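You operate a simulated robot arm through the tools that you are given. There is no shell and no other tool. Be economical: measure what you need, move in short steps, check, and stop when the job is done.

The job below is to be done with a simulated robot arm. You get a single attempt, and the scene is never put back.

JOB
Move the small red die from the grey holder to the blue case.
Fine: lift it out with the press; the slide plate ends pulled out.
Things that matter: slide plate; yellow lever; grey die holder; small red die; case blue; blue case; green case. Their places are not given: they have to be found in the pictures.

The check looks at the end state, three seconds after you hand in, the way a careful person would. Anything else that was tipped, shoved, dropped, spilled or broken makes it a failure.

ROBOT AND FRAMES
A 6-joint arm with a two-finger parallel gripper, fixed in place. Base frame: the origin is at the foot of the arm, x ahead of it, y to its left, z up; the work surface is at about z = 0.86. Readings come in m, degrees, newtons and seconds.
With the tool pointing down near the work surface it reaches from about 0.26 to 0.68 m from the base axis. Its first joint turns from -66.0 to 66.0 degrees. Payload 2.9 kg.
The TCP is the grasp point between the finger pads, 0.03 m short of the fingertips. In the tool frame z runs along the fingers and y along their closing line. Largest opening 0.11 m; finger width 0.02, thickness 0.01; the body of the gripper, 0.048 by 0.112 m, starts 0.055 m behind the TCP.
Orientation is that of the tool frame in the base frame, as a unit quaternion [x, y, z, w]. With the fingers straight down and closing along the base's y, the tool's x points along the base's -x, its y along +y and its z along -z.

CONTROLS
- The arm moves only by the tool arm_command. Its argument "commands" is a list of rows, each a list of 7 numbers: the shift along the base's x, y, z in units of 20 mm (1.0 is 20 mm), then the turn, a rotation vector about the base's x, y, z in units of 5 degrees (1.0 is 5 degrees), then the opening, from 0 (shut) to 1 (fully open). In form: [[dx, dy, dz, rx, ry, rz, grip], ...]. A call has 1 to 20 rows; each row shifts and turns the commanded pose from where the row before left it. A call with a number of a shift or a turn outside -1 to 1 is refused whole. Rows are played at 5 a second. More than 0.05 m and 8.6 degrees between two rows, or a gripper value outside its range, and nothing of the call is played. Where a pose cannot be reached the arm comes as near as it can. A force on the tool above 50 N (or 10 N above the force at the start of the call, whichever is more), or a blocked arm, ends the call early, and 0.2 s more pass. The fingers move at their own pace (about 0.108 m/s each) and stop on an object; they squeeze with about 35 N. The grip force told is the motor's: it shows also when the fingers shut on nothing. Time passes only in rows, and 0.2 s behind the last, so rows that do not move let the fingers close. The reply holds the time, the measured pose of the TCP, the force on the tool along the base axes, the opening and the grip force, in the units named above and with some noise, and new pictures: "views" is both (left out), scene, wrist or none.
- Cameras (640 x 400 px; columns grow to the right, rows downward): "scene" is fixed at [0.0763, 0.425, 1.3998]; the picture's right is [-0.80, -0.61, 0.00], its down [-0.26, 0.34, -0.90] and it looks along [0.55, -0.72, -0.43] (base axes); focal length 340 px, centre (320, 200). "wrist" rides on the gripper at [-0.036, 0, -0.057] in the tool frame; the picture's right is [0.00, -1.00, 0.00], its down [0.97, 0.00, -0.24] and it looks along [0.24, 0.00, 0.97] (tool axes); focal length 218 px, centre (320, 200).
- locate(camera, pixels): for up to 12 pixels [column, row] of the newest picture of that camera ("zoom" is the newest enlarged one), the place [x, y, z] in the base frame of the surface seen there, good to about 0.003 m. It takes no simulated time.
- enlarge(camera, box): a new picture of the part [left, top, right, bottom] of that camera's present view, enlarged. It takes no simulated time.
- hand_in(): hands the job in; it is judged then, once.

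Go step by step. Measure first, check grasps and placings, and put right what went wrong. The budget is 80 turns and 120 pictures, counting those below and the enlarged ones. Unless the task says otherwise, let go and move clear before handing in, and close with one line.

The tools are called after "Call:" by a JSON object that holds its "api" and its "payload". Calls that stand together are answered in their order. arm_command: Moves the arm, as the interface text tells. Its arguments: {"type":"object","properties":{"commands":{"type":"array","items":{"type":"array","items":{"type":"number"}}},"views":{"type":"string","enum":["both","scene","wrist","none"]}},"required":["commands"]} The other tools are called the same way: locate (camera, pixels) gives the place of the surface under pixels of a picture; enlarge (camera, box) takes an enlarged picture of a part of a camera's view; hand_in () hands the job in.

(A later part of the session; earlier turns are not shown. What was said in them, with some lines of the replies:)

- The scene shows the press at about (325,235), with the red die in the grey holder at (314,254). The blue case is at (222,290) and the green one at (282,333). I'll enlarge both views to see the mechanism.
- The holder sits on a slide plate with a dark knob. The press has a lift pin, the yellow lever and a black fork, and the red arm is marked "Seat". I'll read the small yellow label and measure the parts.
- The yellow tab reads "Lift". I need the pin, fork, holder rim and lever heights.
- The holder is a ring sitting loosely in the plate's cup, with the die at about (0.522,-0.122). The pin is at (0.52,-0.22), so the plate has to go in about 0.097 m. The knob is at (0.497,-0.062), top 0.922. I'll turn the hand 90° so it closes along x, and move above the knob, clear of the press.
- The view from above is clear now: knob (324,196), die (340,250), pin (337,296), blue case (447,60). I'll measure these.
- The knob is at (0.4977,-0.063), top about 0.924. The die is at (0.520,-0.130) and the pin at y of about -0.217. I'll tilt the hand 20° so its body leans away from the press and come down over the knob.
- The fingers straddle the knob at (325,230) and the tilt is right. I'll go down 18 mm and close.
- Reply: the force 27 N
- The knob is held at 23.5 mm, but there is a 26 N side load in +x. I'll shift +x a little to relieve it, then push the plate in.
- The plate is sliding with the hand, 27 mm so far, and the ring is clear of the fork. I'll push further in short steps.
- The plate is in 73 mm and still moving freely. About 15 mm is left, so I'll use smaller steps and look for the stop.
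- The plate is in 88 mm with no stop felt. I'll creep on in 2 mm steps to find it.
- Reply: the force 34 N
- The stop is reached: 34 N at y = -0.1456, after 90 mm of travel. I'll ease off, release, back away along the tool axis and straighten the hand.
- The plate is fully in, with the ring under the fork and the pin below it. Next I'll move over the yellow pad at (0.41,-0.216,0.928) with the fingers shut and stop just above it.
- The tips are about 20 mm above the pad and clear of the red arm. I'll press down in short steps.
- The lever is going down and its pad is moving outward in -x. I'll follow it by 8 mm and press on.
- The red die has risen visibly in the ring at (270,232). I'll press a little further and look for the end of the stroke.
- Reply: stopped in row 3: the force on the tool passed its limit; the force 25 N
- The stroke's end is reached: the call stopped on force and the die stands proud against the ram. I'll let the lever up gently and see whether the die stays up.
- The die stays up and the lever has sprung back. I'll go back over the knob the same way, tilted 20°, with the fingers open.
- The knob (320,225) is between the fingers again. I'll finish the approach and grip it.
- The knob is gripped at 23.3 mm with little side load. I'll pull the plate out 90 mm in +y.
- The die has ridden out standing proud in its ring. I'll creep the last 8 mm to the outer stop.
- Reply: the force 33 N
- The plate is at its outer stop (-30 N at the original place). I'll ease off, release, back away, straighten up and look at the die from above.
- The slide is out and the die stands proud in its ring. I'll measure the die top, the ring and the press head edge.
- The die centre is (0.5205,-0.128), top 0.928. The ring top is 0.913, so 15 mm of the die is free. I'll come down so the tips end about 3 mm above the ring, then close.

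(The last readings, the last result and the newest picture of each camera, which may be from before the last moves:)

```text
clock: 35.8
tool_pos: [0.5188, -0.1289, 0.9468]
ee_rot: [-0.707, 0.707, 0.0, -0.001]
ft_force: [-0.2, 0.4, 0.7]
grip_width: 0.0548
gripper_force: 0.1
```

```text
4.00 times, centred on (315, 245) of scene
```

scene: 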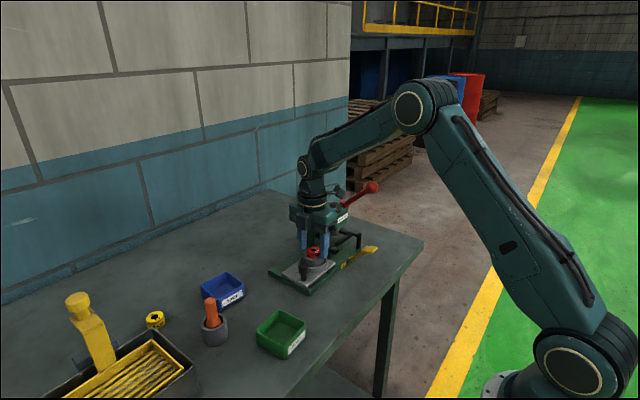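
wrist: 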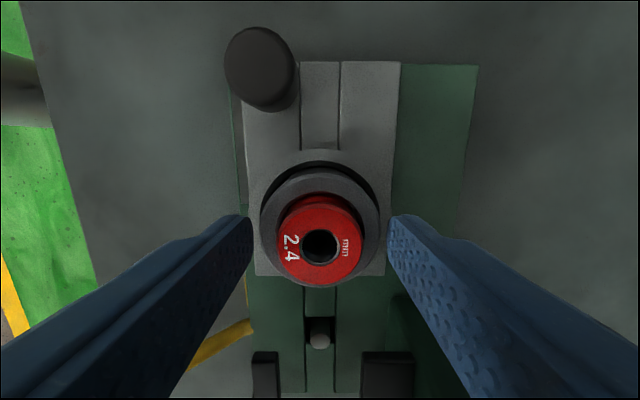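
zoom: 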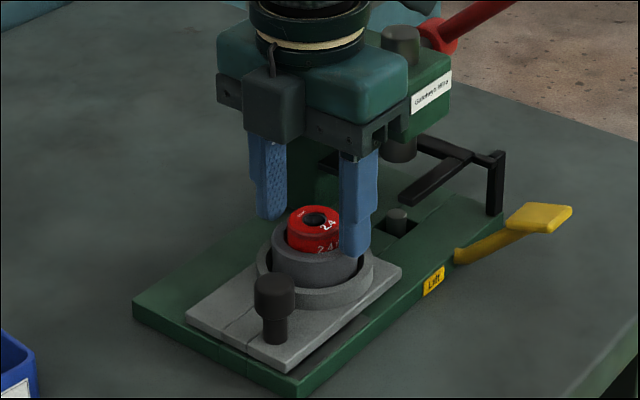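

The fingers straddle the die at (320,245) with no contact force. I'll close on it and lift slowly by a few mm, then check that the ring stays put.

Call:
{"api": "arm_command", "payload": {"commands": [[0.08, 0, 0, 0, 0, 0, 0.5], [0, 0, 0, 0, 0, 0, 0.2], [0, 0, 0, 0, 0, 0, 0.2], [0, 0, 0, 0, 0, 0, 0.2], [0, 0, 0.2, 0, 0, 0, 0.2], [0, 0, 0.3, 0, 0, 0, 0.2], [0, 0, 0.3, 0, 0, 0, 0.2], [0, 0, 0, 0, 0, 0, 0.2]]}}

Call:
{"api": "enlarge", "payload": {"camera": "scene", "box": [265, 195, 365, 295]}}

```text
clock: 37.6
tool_pos: [0.5212, -0.128, 0.9624]
ee_rot: [-0.707, 0.707, 0.0, 0.0]
ft_force: [0.4, 0.9, -1.9]
grip_width: 0.0325
gripper_force: 34.7
```

scene: 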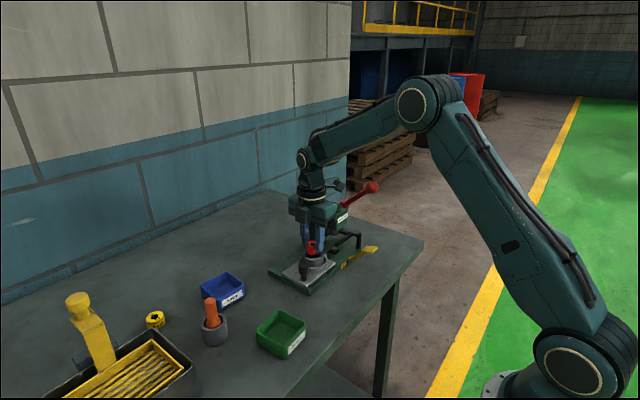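
wrist: 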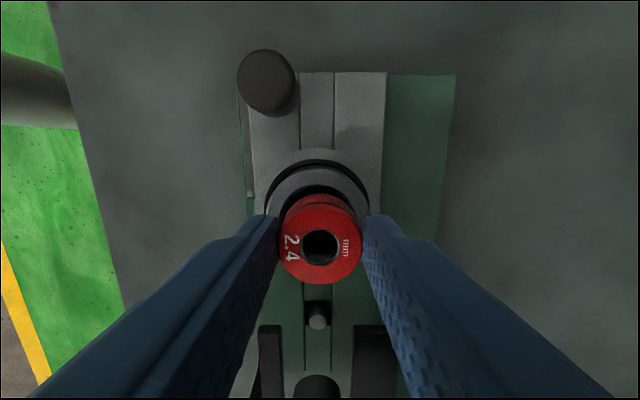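

```text
4.00 times, centred on (315, 245) of scene
```

zoom: 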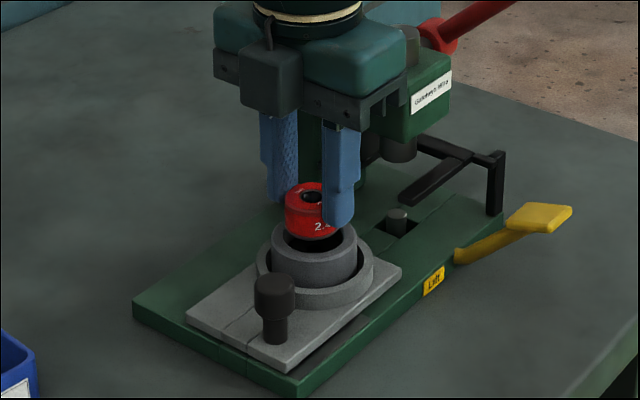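

The die came out cleanly and the ring stayed seated. I'll lift it and carry it over the blue case.

Call:
{"api": "arm_command", "payload": {"commands": [[0, 0, 0.8, 0, 0, 0, 0.2], [0, 0, 1, 0, 0, 0, 0.2], [0, 0.3, 1, 0, 0, 0, 0.2], [0, 0.7, 0.8, 0, 0, 0, 0.2], [0.4, 0.9, 0, 0, 0, 0, 0.2], [0.6, 0.9, 0, 0, 0, 0, 0.2], [0.6, 0.9, 0, 0, 0, 0, 0.2], [0.6, 0.9, 0, 0, 0, 0, 0.2], [0.6, 0.9, 0, 0, 0, 0, 0.2], [0.6, 0.9, 0, 0, 0, 0, 0.2], [0.6, 0.9, 0, 0, 0, 0, 0.2], [0.6, 0.9, 0, 0, 0, 0, 0.2], [0.6, 0.9, 0, 0, 0, 0, 0.2], [0.4, 0.6, 0, 0, 0, 0, 0.2], [0, 0, 0, 0, 0, 0, 0.2]]}}

```text
clock: 40.8
tool_pos: [0.6334, 0.0654, 1.0338]
ee_rot: [-0.706, 0.708, 0.001, -0.001]
ft_force: [-0.4, -0.7, -1.7]
grip_width: 0.0327
gripper_force: 34.6
```

scene: 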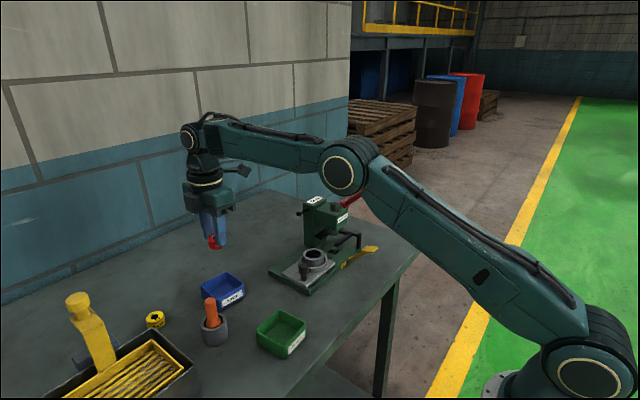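
wrist: 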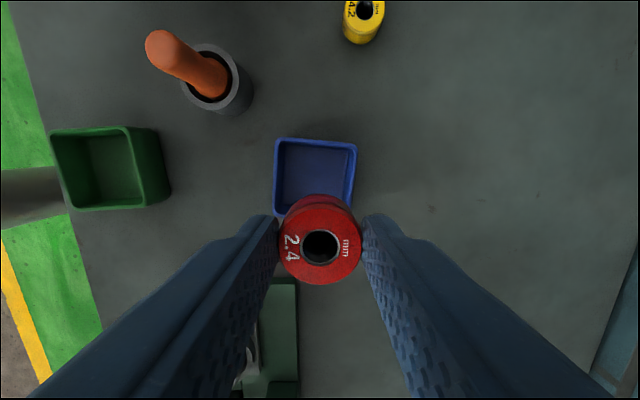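

The die hangs at (320,240) and the case spans about (275–357,138–215). I'll measure the case rim and the orange tool so I can centre the drop.

Call:
{"api": "locate", "payload": {"camera": "wrist", "pixels": [[277, 141], [356, 147], [275, 210], [280, 175], [353, 180], [315, 175], [315, 141], [200, 75], [172, 45], [345, 200]]}}

Call:
{"api": "locate", "payload": {"camera": "scene", "pixels": [[213, 245], [203, 287], [223, 274], [243, 289], [222, 303], [210, 300]]}}

Call:
{"api": "enlarge", "payload": {"camera": "scene", "box": [170, 210, 270, 320]}}

```text
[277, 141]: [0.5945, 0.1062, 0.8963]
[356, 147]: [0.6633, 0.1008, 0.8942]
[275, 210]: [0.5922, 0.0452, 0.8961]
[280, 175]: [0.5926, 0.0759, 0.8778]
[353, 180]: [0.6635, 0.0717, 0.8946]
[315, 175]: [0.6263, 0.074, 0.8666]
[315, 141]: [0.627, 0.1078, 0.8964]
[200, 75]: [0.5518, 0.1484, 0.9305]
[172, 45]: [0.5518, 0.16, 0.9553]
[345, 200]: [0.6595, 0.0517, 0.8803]
```

```text
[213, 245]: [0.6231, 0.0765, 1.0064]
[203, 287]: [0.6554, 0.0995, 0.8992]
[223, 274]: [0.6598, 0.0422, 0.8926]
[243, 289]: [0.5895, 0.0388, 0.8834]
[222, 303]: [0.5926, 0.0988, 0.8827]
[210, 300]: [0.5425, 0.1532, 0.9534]
```

```text
3.64 times, centred on (220, 265) of scene
```

zoom: 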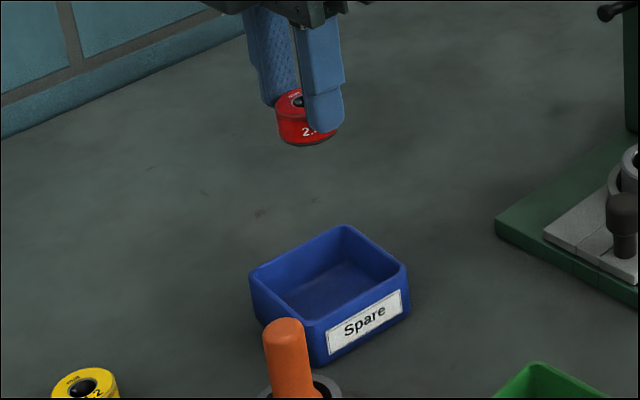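

The case centre is near (0.628,0.073), with little room for the fingers inside. I'll measure the inner walls more closely.

Call:
{"api": "enlarge", "payload": {"camera": "wrist", "box": [260, 125, 370, 225]}}

```text
4.00 times, centred on (315, 175) of wrist
```

zoom: 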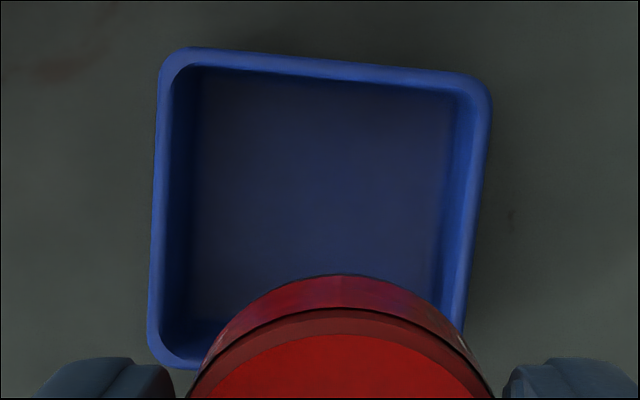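

Call:
{"api": "locate", "payload": {"camera": "zoom", "pixels": [[154, 200], [168, 200], [185, 200], [482, 200], [468, 200], [445, 200], [325, 62], [325, 82], [180, 360], [165, 50], [490, 85]]}}

```text
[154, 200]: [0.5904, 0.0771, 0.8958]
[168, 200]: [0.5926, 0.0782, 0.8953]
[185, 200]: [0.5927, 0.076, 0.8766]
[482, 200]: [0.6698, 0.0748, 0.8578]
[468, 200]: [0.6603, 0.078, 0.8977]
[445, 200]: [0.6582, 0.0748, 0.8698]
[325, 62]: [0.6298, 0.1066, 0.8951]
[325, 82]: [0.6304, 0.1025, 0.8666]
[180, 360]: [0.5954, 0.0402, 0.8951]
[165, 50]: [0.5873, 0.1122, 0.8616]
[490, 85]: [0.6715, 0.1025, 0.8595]
```

The inner width along x runs 0.593–0.660 (centre 0.6265) and the centre in y is about 0.072. I'll centre the hand and lower to just above the floor.

Call:
{"api": "arm_command", "payload": {"commands": [[-0.35, 0.33, 0, 0, 0, 0, 0.2], [0, 0, -1, 0, 0, 0, 0.2], [0, 0, -1, 0, 0, 0, 0.2], [0, 0, -1, 0, 0, 0, 0.2], [0, 0, -1, 0, 0, 0, 0.2], [0, 0, -0.7, 0, 0, 0, 0.2], [0, 0, 0, 0, 0, 0, 0.2]]}}

Call:
{"api": "enlarge", "payload": {"camera": "scene", "box": [170, 230, 270, 320]}}

```text
clock: 42.4
tool_pos: [0.6267, 0.0729, 0.942]
ee_rot: [-0.706, 0.708, 0.0, -0.001]
ft_force: [0.1, -0.4, -1.6]
grip_width: 0.0328
gripper_force: 35.1
```

scene: 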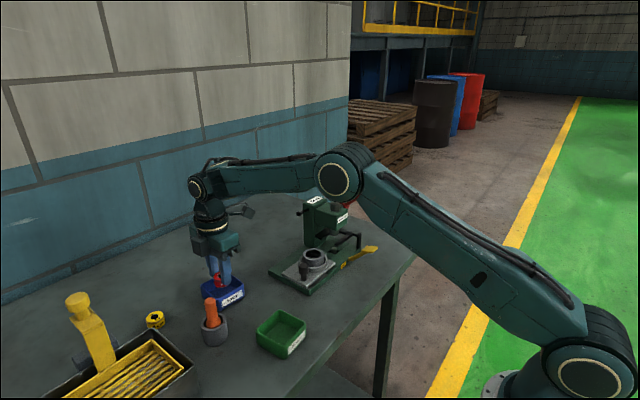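
wrist: 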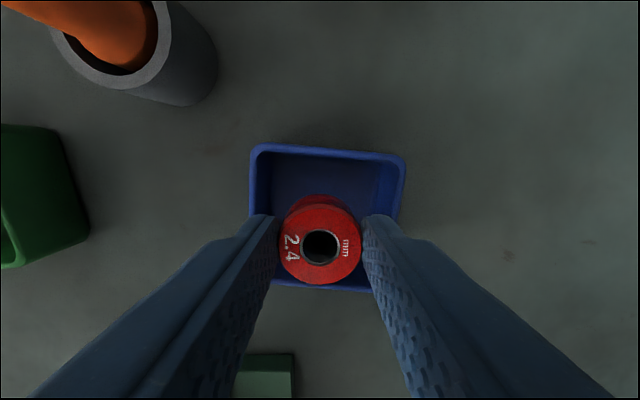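

```text
4.44 times, centred on (220, 275) of scene
```

zoom: 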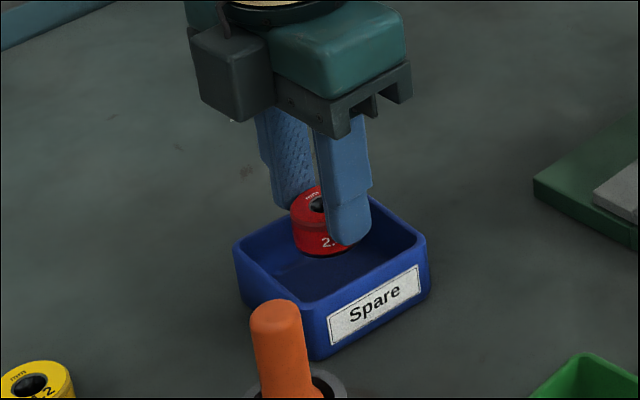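

The die is centred over the case. I'll lower 20 mm, then creep to the floor.

Call:
{"api": "arm_command", "payload": {"commands": [[0, 0, -0.5, 0, 0, 0, 0.2], [0, 0, -0.5, 0, 0, 0, 0.2], [0, 0, -0.1, 0, 0, 0, 0.2], [0, 0, 0, 0, 0, 0, 0.2]], "views": "none"}}

Call:
{"api": "enlarge", "payload": {"camera": "scene", "box": [190, 250, 255, 310]}}

```text
clock: 43.4
tool_pos: [0.6261, 0.0716, 0.9187]
ee_rot: [0.707, -0.707, -0.001, 0.0]
ft_force: [-0.3, 0.1, -1.1]
grip_width: 0.0328
gripper_force: 35.4
```

```text
6.67 times, centred on (222, 280) of scene
```

zoom: 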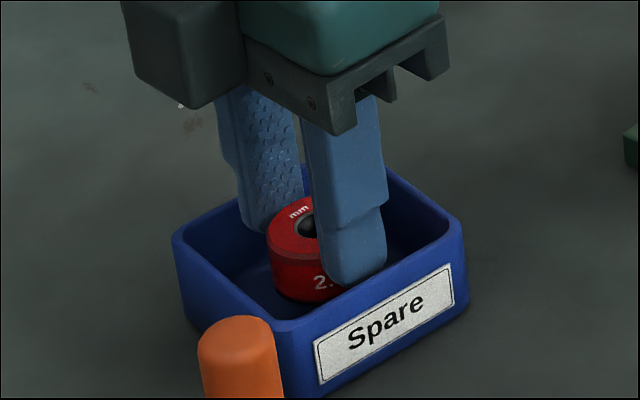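

Call:
{"api": "arm_command", "payload": {"commands": [[0, 0, -0.1, 0, 0, 0, 0.2], [0, 0, -0.1, 0, 0, 0, 0.2], [0, 0, 0, 0, 0, 0, 0.2]], "views": "none"}}

```text
clock: 44.2
tool_pos: [0.6261, 0.0722, 0.914]
ee_rot: [-0.707, 0.708, 0.0, -0.001]
ft_force: [-0.3, 0.4, -1.6]
grip_width: 0.0328
gripper_force: 34.9
```

No contact yet at TCP z = 0.914. I'll keep creeping down.

Call:
{"api": "arm_command", "payload": {"commands": [[0, 0, -0.1, 0, 0, 0, 0.2], [0, 0, -0.1, 0, 0, 0, 0.2], [0, 0, 0, 0, 0, 0, 0.2]], "views": "none"}}

Call:
{"api": "enlarge", "payload": {"camera": "scene", "box": [190, 250, 255, 310]}}

```text
clock: 45.0
tool_pos: [0.6269, 0.0721, 0.911]
ee_rot: [-0.707, 0.708, 0.0, 0.0]
ft_force: [0.4, -0.3, -0.5]
grip_width: 0.0329
gripper_force: 34.9
```

```text
6.67 times, centred on (222, 280) of scene
```

zoom: 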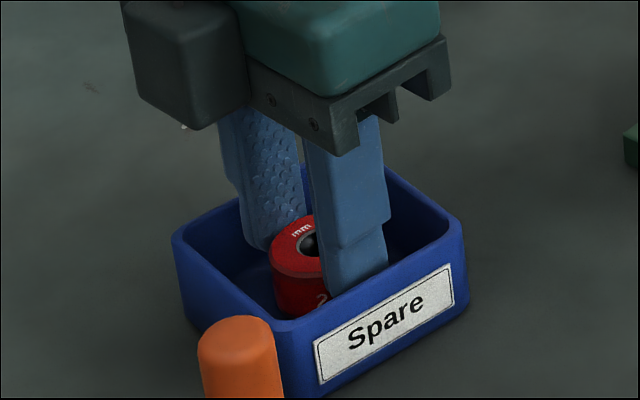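

Call:
{"api": "arm_command", "payload": {"commands": [[0, 0, -0.08, 0, 0, 0, 0.2], [0, 0, -0.07, 0, 0, 0, 0.2], [0, 0, 0, 0, 0, 0, 0.2]], "views": "none"}}

```text
clock: 45.8
tool_pos: [0.6266, 0.0729, 0.9071]
ee_rot: [-0.706, 0.708, 0.001, 0.0]
ft_force: [-0.2, 0.4, -1.7]
grip_width: 0.0328
gripper_force: 34.8
```

Still no contact; the fingertips are at 0.877 and the floor at about 0.866. I'll creep 3 mm more.

Call:
{"api": "arm_command", "payload": {"commands": [[0, 0, -0.07, 0, 0, 0, 0.2], [0, 0, -0.07, 0, 0, 0, 0.2], [0, 0, 0, 0, 0, 0, 0.2]], "views": "wrist"}}

Call:
{"api": "enlarge", "payload": {"camera": "scene", "box": [190, 250, 255, 310]}}

```text
clock: 46.6
tool_pos: [0.6283, 0.0716, 0.9074]
ee_rot: [-0.706, 0.708, -0.001, 0.001]
ft_force: [-2.9, -0.7, 16.2]
grip_width: 0.033
gripper_force: 35.1
```

wrist: 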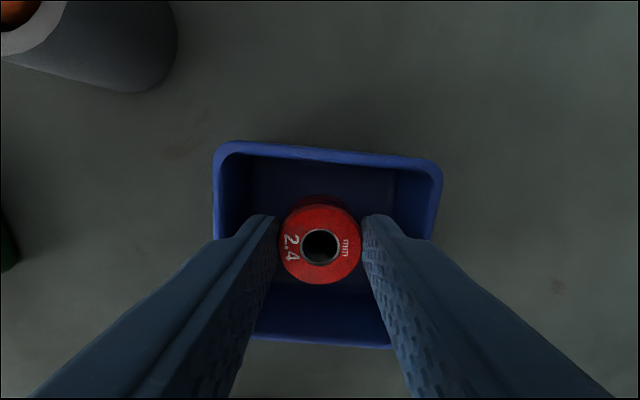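

```text
6.67 times, centred on (222, 280) of scene
```

zoom: 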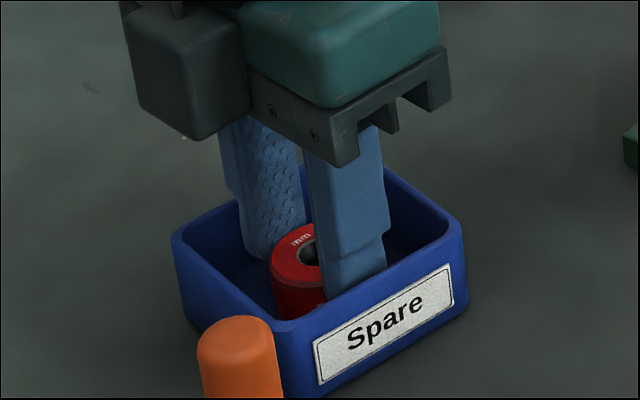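

Contact: 16 N upward, so the die is on the case floor. I'll ease up 1.5 mm, open slightly (about 2.5 mm a side, since walls are near), then rise straight up.

Call:
{"api": "arm_command", "payload": {"commands": [[0, 0, 0.08, 0, 0, 0, 0.2], [0, 0, 0, 0, 0, 0, 0.34], [0, 0, 0, 0, 0, 0, 0.35], [0, 0, 0, 0, 0, 0, 0.35], [0, 0, 0.3, 0, 0, 0, 0.35], [0, 0, 0.5, 0, 0, 0, 0.35], [0, 0, 0.8, 0, 0, 0, 0.35], [0, 0, 1, 0, 0, 0, 0.35], [0, 0, 1, 0, 0, 0, 0.35], [0, 0, 1, 0, 0, 0, 0.35], [0, 0, 1, 0, 0, 0, 0.35], [0, 0, 1, 0, 0, 0, 0.35], [0, 0, 0, 0, 0, 0, 0.35]]}}

Call:
{"api": "enlarge", "payload": {"camera": "scene", "box": [180, 190, 390, 340]}}

```text
clock: 49.4
tool_pos: [0.6273, 0.0728, 1.0387]
ee_rot: [-0.707, 0.708, 0.001, 0.0]
ft_force: [-0.1, 0.3, 0.1]
grip_width: 0.0384
gripper_force: 0.1
```

scene: 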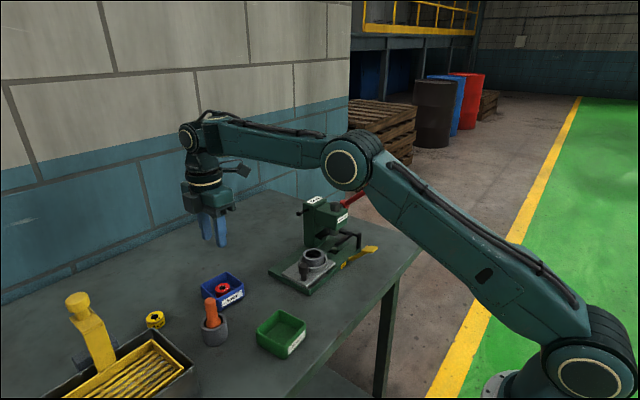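
wrist: 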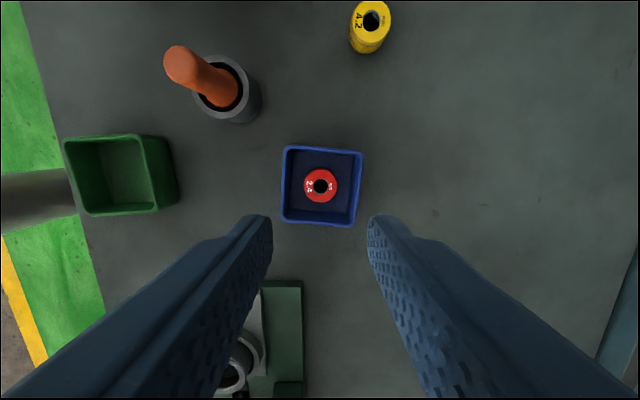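

```text
2.67 times, centred on (285, 265) of scene
```

zoom: 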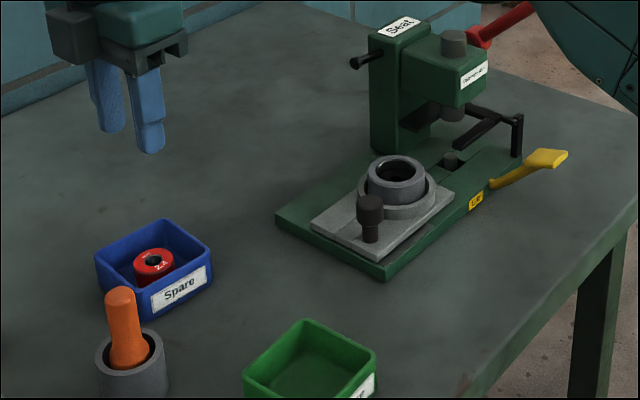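

The die sits upright in the blue case at (320,186) in the wrist view, and everything else is in place. One last check that the plate is still fully out.

Call:
{"api": "locate", "payload": {"camera": "zoom", "pixels": [[370, 200], [385, 263], [381, 275], [455, 195]]}}

Call:
{"api": "enlarge", "payload": {"camera": "scene", "box": [285, 235, 345, 295]}}

```text
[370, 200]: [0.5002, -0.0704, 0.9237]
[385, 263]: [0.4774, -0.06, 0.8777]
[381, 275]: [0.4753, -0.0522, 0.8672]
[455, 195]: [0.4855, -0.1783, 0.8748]
```

```text
6.67 times, centred on (315, 265) of scene
```

zoom: 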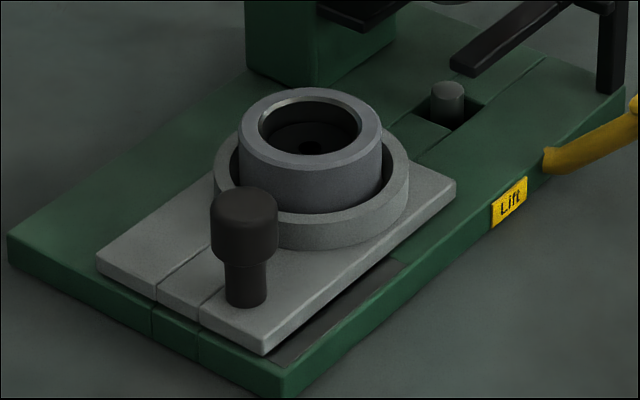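

The plate matches its starting picture exactly (fully out), with the ring seated and empty. The job is done, so I'm handing in.

Call:
{"api": "hand_in", "payload": {}}

```text
The job is handed in.
```

I lifted the red die out with the press and set it in the blue case. The slide plate is pulled fully out, the empty ring is still seated in its cup, and nothing else looked disturbed in the last pictures.
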